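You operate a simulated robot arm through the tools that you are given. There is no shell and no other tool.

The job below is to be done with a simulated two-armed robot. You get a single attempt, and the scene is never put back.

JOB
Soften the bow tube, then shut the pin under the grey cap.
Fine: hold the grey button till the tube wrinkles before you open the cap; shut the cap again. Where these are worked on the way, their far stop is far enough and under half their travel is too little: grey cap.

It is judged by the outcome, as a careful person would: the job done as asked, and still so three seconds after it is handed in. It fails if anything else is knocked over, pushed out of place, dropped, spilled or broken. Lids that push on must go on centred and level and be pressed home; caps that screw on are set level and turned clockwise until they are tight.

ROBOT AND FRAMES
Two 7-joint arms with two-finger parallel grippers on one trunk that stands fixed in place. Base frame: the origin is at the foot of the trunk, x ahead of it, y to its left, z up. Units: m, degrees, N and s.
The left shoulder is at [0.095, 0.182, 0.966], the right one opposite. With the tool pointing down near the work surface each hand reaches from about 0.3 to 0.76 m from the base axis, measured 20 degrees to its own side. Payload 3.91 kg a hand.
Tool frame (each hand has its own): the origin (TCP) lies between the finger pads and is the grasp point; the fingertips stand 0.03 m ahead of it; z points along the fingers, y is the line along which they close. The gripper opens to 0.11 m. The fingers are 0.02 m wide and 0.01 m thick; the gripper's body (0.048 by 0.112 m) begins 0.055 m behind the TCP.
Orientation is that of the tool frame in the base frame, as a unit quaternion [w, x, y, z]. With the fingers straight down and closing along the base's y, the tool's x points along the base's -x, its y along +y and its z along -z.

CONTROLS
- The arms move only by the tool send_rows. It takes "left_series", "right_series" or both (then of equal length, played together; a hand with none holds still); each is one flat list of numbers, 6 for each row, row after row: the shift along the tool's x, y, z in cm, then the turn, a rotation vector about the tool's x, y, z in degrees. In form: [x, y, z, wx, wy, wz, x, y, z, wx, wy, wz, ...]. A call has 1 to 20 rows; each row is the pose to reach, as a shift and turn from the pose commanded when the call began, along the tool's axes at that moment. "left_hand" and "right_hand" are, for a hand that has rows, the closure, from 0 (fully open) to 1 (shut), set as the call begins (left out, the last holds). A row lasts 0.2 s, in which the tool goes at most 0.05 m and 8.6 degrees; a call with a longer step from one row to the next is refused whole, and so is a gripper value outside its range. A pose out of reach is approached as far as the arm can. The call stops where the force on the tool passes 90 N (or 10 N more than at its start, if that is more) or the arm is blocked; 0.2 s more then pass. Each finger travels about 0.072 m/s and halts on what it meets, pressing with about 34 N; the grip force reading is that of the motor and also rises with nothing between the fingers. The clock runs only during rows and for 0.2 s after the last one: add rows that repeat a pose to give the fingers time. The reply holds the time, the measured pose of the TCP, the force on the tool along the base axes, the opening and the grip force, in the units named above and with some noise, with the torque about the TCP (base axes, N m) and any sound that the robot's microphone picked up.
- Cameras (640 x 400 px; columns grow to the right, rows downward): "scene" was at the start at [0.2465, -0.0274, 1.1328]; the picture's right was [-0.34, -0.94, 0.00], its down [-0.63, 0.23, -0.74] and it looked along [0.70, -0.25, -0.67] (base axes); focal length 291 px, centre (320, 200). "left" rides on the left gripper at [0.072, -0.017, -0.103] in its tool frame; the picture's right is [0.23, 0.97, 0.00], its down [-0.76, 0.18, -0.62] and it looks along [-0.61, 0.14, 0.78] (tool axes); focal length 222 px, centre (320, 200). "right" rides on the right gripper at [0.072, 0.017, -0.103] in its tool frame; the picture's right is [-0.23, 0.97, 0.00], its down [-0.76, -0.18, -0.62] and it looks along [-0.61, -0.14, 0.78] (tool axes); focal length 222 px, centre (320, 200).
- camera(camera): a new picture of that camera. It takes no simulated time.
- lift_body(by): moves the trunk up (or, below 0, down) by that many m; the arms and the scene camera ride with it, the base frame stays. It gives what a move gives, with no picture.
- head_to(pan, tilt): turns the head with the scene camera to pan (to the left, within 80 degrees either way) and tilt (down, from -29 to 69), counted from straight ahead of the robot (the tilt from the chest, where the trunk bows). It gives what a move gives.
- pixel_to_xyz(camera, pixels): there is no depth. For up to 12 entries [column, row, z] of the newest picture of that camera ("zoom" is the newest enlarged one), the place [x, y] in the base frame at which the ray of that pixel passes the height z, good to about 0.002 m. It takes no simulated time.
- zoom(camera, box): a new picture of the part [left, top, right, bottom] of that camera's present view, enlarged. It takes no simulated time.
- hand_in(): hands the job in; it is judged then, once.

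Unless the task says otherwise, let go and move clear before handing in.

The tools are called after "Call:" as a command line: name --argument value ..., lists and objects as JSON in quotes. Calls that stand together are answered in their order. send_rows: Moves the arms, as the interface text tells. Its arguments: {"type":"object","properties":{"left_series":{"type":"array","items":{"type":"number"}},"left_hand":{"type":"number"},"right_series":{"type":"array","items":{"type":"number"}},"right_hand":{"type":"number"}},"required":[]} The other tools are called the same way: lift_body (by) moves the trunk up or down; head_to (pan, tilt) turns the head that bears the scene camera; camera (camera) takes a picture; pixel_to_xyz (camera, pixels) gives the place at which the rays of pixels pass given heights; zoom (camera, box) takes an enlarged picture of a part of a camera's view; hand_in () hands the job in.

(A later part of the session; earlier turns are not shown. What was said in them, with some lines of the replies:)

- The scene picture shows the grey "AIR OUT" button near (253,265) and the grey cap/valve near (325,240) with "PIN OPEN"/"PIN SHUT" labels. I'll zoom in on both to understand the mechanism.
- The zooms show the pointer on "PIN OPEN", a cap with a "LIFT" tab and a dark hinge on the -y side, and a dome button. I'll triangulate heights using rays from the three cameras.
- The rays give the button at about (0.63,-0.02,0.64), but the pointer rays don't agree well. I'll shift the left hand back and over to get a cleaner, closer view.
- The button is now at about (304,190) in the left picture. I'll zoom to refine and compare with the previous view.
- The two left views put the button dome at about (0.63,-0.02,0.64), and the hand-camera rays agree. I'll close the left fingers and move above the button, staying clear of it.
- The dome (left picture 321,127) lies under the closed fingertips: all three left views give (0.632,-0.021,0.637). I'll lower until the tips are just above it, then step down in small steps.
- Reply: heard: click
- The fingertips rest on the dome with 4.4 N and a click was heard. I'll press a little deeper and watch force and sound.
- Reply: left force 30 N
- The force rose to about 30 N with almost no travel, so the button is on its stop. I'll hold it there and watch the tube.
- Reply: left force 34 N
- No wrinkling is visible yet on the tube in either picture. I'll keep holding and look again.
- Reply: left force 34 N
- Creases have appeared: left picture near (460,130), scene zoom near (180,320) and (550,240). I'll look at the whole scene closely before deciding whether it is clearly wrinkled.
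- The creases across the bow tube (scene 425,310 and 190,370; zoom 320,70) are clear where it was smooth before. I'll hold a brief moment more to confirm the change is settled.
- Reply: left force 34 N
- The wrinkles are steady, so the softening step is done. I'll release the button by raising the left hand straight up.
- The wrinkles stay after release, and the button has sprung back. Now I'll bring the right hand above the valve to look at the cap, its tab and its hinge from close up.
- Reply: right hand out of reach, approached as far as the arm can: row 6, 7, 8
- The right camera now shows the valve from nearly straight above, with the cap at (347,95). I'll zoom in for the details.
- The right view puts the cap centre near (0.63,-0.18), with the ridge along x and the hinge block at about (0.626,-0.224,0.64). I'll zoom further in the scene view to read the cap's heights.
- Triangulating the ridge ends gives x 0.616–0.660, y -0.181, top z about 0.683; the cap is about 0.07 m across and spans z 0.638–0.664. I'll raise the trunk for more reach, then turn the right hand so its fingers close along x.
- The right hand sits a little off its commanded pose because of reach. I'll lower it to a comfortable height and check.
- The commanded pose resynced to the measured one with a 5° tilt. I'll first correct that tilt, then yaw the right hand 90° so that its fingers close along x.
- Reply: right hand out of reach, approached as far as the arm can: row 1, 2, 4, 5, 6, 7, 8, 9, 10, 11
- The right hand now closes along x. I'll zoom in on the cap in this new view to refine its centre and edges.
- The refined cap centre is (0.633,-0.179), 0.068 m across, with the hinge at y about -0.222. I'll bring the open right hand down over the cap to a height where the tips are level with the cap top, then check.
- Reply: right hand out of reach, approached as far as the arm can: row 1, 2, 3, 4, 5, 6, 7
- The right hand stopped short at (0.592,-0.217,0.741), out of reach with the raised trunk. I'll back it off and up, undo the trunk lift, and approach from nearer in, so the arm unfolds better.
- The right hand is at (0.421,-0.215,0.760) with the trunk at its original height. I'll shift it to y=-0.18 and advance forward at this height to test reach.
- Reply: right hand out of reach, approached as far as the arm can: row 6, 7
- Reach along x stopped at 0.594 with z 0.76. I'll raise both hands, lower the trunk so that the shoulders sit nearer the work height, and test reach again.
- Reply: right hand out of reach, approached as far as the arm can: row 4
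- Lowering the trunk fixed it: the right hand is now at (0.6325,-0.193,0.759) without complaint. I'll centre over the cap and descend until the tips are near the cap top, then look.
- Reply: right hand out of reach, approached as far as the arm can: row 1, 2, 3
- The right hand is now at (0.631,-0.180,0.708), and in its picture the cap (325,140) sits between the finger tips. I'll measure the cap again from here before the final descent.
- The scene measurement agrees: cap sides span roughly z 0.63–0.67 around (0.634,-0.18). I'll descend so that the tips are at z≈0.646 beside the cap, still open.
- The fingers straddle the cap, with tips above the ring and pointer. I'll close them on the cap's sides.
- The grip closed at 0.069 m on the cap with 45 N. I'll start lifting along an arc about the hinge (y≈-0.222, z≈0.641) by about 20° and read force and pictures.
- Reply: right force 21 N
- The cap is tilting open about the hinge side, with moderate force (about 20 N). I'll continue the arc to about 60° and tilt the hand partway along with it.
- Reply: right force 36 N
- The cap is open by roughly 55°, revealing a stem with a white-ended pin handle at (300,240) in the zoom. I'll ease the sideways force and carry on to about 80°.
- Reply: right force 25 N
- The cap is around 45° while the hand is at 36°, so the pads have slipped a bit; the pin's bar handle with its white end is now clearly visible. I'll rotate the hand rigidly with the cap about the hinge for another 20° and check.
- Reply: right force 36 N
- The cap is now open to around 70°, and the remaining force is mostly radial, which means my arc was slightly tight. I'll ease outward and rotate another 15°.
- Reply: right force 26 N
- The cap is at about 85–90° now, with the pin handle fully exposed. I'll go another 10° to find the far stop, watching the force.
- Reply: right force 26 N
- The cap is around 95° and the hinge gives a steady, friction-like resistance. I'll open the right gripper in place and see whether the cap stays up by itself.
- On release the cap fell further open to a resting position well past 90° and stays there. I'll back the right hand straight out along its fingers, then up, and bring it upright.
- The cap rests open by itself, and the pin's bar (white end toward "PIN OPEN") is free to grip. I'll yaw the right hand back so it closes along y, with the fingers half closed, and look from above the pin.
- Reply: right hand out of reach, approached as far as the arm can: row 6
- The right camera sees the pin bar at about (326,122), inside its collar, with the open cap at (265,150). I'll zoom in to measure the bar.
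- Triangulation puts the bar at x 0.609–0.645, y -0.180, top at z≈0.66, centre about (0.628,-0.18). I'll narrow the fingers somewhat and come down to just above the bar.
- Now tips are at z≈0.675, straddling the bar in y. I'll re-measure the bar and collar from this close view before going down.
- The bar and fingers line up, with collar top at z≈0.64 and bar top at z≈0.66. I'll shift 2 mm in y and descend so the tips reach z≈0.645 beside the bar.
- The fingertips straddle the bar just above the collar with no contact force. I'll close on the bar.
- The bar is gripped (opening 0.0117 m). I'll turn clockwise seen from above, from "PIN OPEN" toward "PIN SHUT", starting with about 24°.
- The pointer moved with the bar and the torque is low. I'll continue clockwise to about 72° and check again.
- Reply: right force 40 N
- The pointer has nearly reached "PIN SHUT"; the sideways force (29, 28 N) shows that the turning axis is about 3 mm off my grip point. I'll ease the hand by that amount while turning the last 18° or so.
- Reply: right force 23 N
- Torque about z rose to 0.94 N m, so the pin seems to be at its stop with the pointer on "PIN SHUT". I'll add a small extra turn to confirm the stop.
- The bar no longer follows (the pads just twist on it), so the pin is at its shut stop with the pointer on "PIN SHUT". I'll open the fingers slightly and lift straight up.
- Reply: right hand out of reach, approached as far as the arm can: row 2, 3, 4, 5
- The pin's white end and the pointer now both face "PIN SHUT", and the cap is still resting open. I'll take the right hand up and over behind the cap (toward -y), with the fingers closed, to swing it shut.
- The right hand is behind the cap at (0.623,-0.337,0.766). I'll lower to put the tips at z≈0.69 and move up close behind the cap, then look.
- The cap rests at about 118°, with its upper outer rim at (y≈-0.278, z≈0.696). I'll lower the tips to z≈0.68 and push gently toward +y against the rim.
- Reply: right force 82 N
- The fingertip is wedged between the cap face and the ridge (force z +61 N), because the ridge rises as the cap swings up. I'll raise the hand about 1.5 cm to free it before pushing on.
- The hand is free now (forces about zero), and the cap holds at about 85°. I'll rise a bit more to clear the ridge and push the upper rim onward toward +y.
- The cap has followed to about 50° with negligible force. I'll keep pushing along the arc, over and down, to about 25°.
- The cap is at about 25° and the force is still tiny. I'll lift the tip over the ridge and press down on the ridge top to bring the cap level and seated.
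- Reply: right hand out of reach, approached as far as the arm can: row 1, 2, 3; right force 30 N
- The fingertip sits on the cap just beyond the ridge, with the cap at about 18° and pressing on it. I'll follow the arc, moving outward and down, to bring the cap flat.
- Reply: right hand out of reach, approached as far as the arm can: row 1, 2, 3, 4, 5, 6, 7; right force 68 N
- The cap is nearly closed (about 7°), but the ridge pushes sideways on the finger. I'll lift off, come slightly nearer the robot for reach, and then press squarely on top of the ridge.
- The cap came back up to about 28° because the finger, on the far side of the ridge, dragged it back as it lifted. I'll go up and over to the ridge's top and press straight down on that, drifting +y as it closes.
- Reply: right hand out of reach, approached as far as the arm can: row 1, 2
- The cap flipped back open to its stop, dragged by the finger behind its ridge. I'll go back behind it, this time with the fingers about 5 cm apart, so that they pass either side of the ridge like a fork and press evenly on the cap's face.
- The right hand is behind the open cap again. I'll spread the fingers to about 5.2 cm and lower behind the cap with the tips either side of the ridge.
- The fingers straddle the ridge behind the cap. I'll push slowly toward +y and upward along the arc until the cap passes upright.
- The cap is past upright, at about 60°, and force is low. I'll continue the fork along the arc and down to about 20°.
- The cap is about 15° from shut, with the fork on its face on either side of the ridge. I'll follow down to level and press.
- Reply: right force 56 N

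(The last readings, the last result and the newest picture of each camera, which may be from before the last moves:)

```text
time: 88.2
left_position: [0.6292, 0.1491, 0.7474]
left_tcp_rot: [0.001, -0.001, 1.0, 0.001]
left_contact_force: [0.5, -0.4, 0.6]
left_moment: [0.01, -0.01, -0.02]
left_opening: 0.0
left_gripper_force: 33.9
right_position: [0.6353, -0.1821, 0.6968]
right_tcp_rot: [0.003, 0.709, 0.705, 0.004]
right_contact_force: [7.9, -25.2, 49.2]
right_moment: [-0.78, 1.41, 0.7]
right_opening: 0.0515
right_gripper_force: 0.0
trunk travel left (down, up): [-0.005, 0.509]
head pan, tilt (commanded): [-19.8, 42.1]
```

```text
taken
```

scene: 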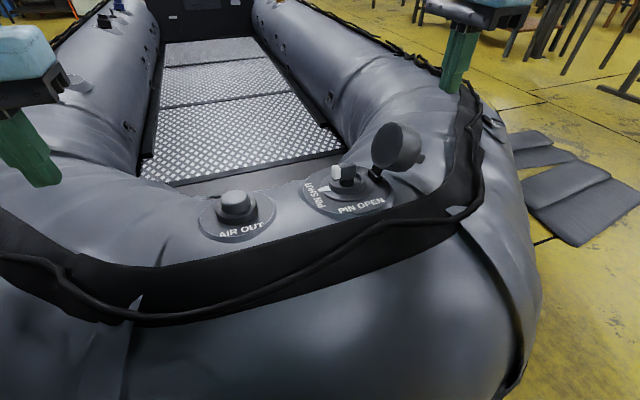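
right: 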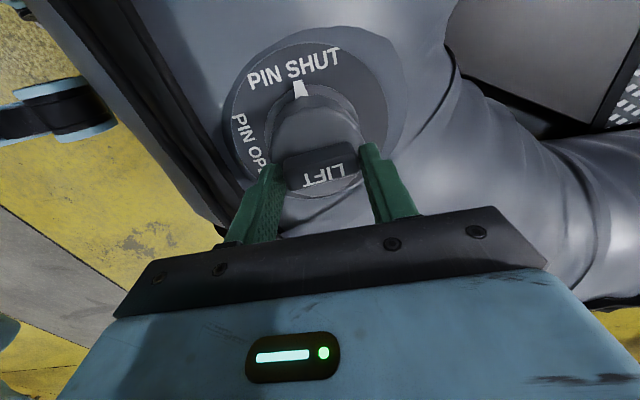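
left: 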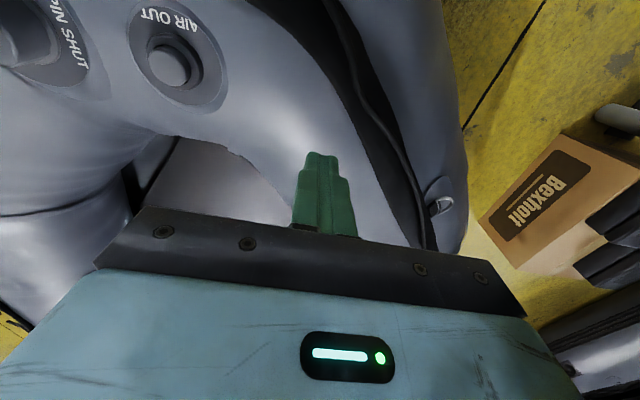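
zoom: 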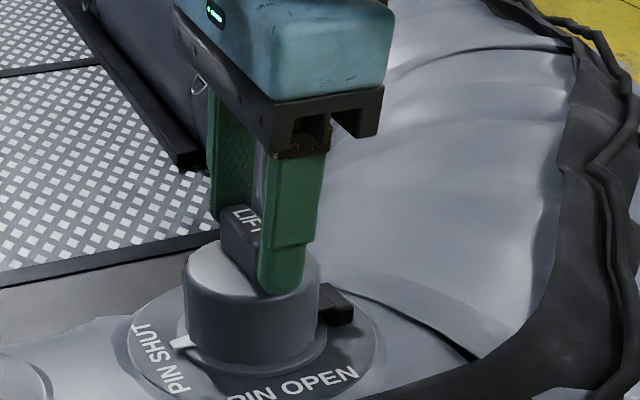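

The cap looks level and closed, pressed with about 49 N at the same height as at the start. I'll press a touch more while relieving the sideways load, then lift straight up.

Call:
send_rows --right_series '[-0.3, 0, 0, 0, 0, 0, -0.4, 0, 0.2, 0, 0, 0, -0.4, 0, 0.3, 0, 0, 0, -0.4, 0, 0.3, 0, 0, 0]'

Call:
send_rows --right_series '[0, 0, -0.8, 0, 0, 0, 0, 0, -1.6, 0, 0, 0, 0, 0, -2.6, 0, 0, 0, 0, 0, -3.6, 0, 0, 0, 0, 0, -5, 0, 0, 0, 0, 0, -5, 0, 0, 0]'

Call:
zoom --camera "scene" --box '[280, 70, 460, 210]'

Call:
camera --camera "right"

```text
time: 89.2
left_position: [0.6288, 0.1495, 0.7451]
left_tcp_rot: [0.001, 0.0, 1.0, 0.0]
left_contact_force: [-0.8, 1.0, 0.3]
left_moment: [0.0, 0.0, -0.01]
left_opening: 0.0
left_gripper_force: 33.7
right_position: [0.6342, -0.1807, 0.6974]
right_tcp_rot: [0.002, 0.708, 0.706, 0.008]
right_contact_force: [14.0, -4.8, 56.5]
right_moment: [-0.09, 1.55, 0.26]
right_opening: 0.0518
right_gripper_force: 0.1
trunk travel left (down, up): [-0.005, 0.509]
head pan, tilt (commanded): [-19.8, 42.1]
```

```text
time: 90.6
left_position: [0.6307, 0.1496, 0.7439]
left_tcp_rot: [0.001, -0.001, 1.0, 0.0]
left_contact_force: [0.1, -0.6, 0.6]
left_moment: [0.01, 0.03, 0.01]
left_opening: 0.0
left_gripper_force: 33.6
right_position: [0.6362, -0.1913, 0.7256]
right_tcp_rot: [-0.002, 0.708, 0.706, 0.001]
right_contact_force: [0.1, -0.3, -0.2]
right_moment: [0.02, -0.05, -0.02]
right_opening: 0.052
right_gripper_force: 0.1
right hand out of reach, approached as far as the arm can: row 4, 5, 6
trunk travel left (down, up): [-0.005, 0.509]
head pan, tilt (commanded): [-19.8, 42.1]
```

```text
2.86 times, centred on (370, 140) of scene
```

zoom: 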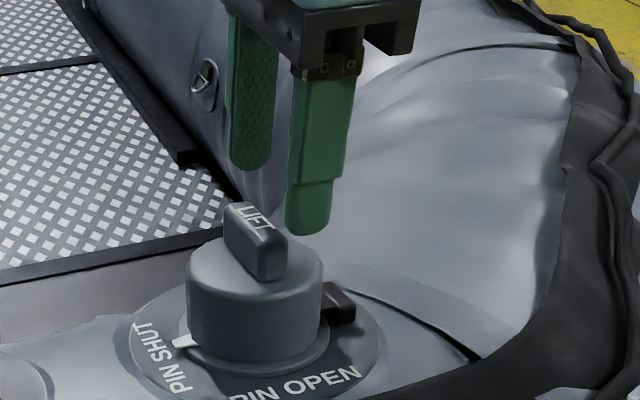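

```text
taken
```

right: 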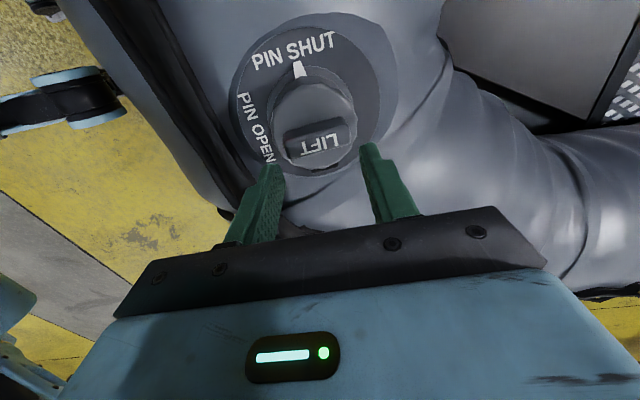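

The cap is closed and level, with the pointer on "PIN SHUT", and it stays down with the hand lifted. I'll move the right hand clear, up and away to the right.

Call:
send_rows --right_series '[-1, 0, -1, 0, 0, 0, -4, -1, -3, 0, 0, 0, -8, -3, -6, 0, 0, 0, -12, -6, -9, 0, 0, 0, -15, -9, -12, 0, 0, 0, -18, -12, -13, 0, 0, 0, -18, -12, -13, 0, 0, 0]'

Call:
camera --camera "scene"

Call:
zoom --camera "scene" --box '[290, 130, 400, 220]'

Call:
zoom --camera "left" --box '[0, 0, 200, 125]'

```text
refused: row 3 steps farther than a row can; nothing moved
```

```text
taken
```

scene: 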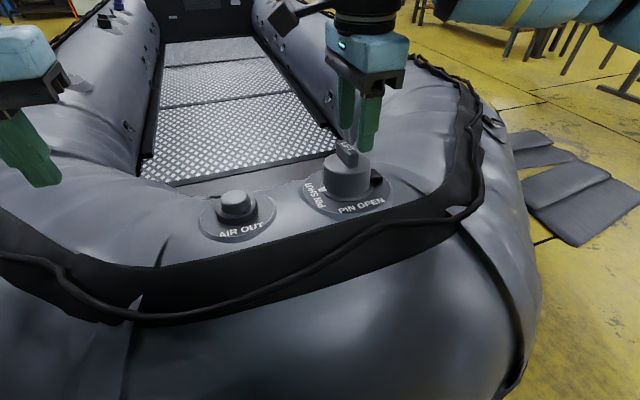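

```text
4.44 times, centred on (345, 175) of scene
```

zoom: 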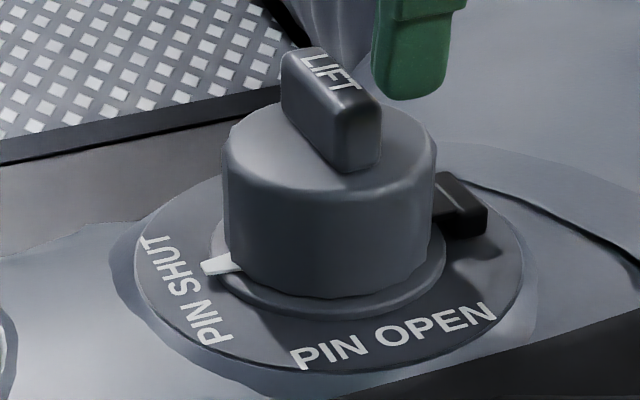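

```text
3.20 times, centred on (100, 62) of left
```

zoom: 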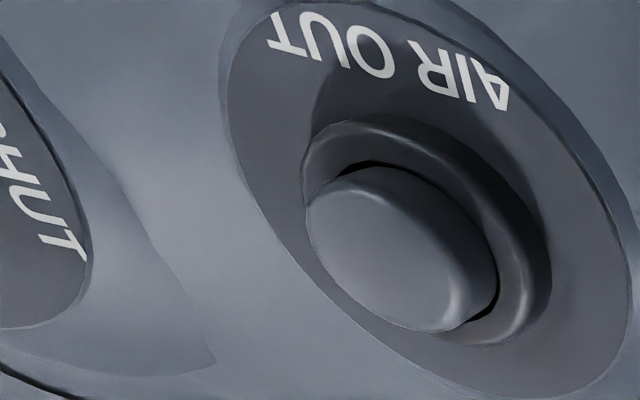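

The cap sits flat and the pointer is on "PIN SHUT"; the last move was refused only for step size. I'll repeat the withdrawal in smaller steps.

Call:
send_rows --right_series '[-1, 0, -1, 0, 0, 0, -3, -1, -3, 0, 0, 0, -6, -2.5, -5, 0, 0, 0, -9, -4.5, -7, 0, 0, 0, -12, -6.5, -9, 0, 0, 0, -15, -8.5, -11, 0, 0, 0, -15, -8.5, -11, 0, 0, 0]'

Call:
camera --camera "scene"

Call:
zoom --camera "scene" --box '[290, 130, 400, 220]'

Call:
camera --camera "right"

```text
time: 92.2
left_position: [0.6299, 0.15, 0.7445]
left_tcp_rot: [0.0, -0.001, 1.0, 0.0]
left_contact_force: [0.0, -0.6, 0.5]
left_moment: [-0.01, 0.0, -0.01]
left_opening: 0.0
left_gripper_force: 33.9
right_position: [0.5518, -0.3387, 0.8369]
right_tcp_rot: [-0.001, 0.708, 0.706, 0.0]
right_contact_force: [-0.1, 0.5, -0.1]
right_moment: [0.0, -0.05, -0.03]
right_opening: 0.0522
right_gripper_force: 0.0
trunk travel left (down, up): [-0.005, 0.509]
head pan, tilt (commanded): [-19.8, 42.1]
```

```text
taken
```

scene: 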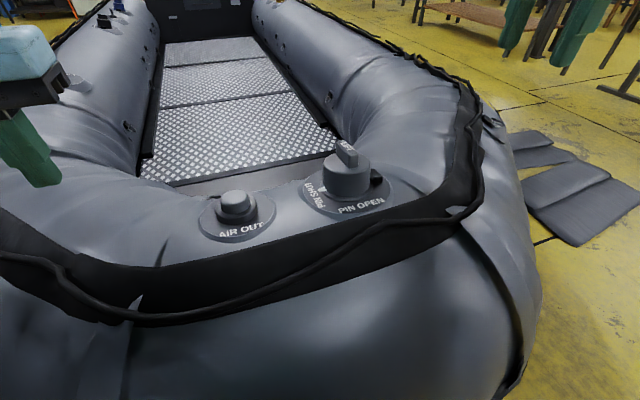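

```text
4.44 times, centred on (345, 175) of scene
```

zoom: 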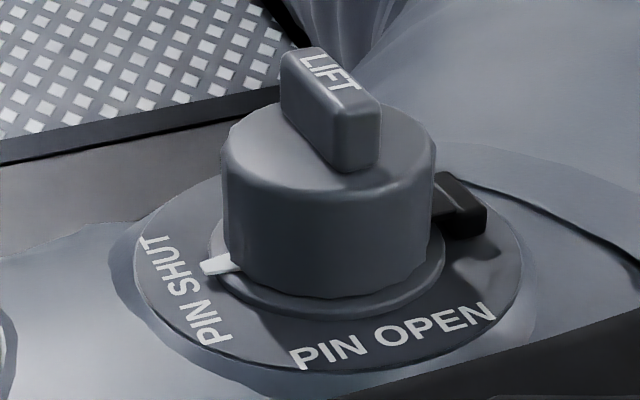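

```text
taken
```

right: 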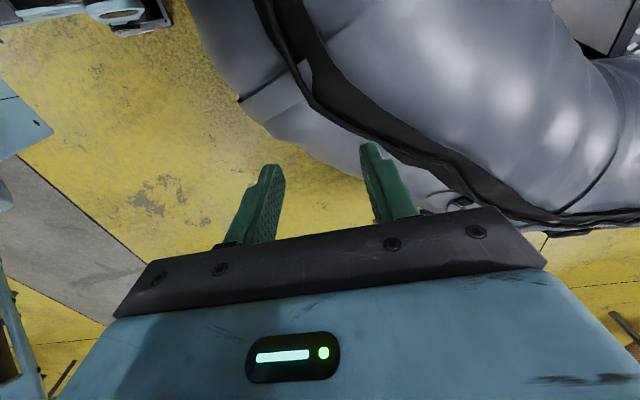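

Everything looks right: cap flat, pointer on "PIN SHUT", creases still in the tube. For a like-for-like check I'll raise the trunk back to its starting height and compare the valve with the first picture.

Call:
lift_body --by 0.22

Call:
camera --camera "scene"

Call:
zoom --camera "scene" --box '[285, 205, 365, 280]'

```text
time: 94.5
left_position: [0.6304, 0.1484, 0.965]
left_tcp_rot: [-0.001, -0.001, 1.0, 0.0]
left_contact_force: [-0.4, -0.4, 0.0]
left_moment: [0.02, -0.01, 0.01]
left_opening: 0.0
left_gripper_force: 34.4
right_position: [0.5535, -0.3404, 1.0552]
right_tcp_rot: [-0.002, 0.708, 0.706, -0.002]
right_contact_force: [-0.5, 0.3, 0.3]
right_moment: [0.04, 0.01, 0.01]
right_opening: 0.0519
right_gripper_force: 0.1
trunk travel left (down, up): [-0.225, 0.289]
head pan, tilt (commanded): [-19.8, 42.1]
```

```text
taken
```

scene: 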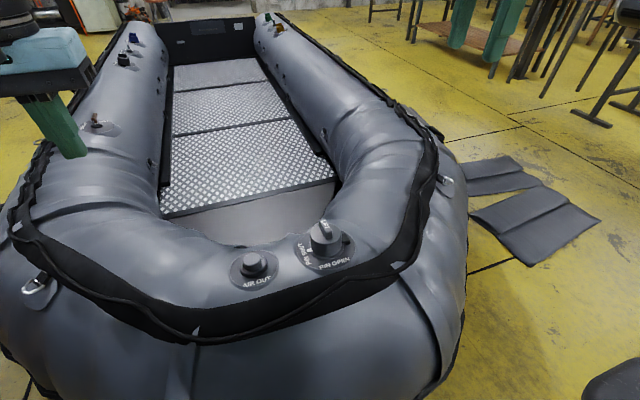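

```text
5.33 times, centred on (325, 242) of scene
```

zoom: 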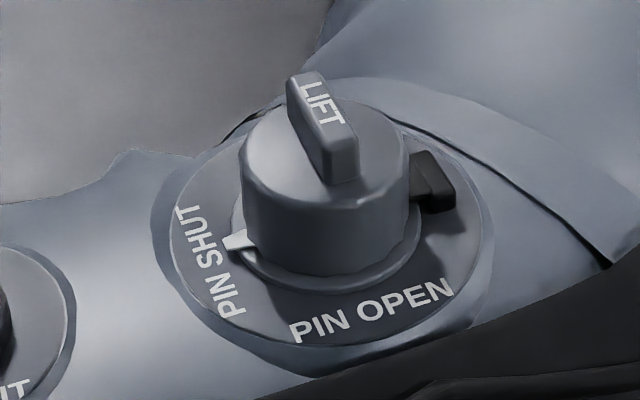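

The closed cap and ridge coincide exactly with the first picture (ridge 287–358, 72–185 in the zoom). The pointer is on "PIN SHUT", the tube is wrinkled and both hands are clear. I'll hand in.

Call:
hand_in

```text
The job is handed in.
```

The bow tube is softened, the pin is shut and the grey cap is closed again. I've handed the job in and haven't seen the verdict.

- **Softening:** I held the grey "AIR OUT" button until creases showed across the tube, then released it. The creases were still there in the last picture.
- **Pin:** I opened the cap to its far stop and turned the pin clockwise until it hit its stop. The pointer is now on "PIN SHUT".
- **Cap:** It is shut, level and pressed down with about 55 N. In the final picture it sits exactly where it did at the start.

Closing the cap took two tries. On the first, my finger caught behind the cap's ridge and dragged it back open to its stop. At one point the finger was wedged hard against the cap, with forces up to about 80 N. I saw no damage, nothing else was knocked or moved, and both hands were clear at the end.
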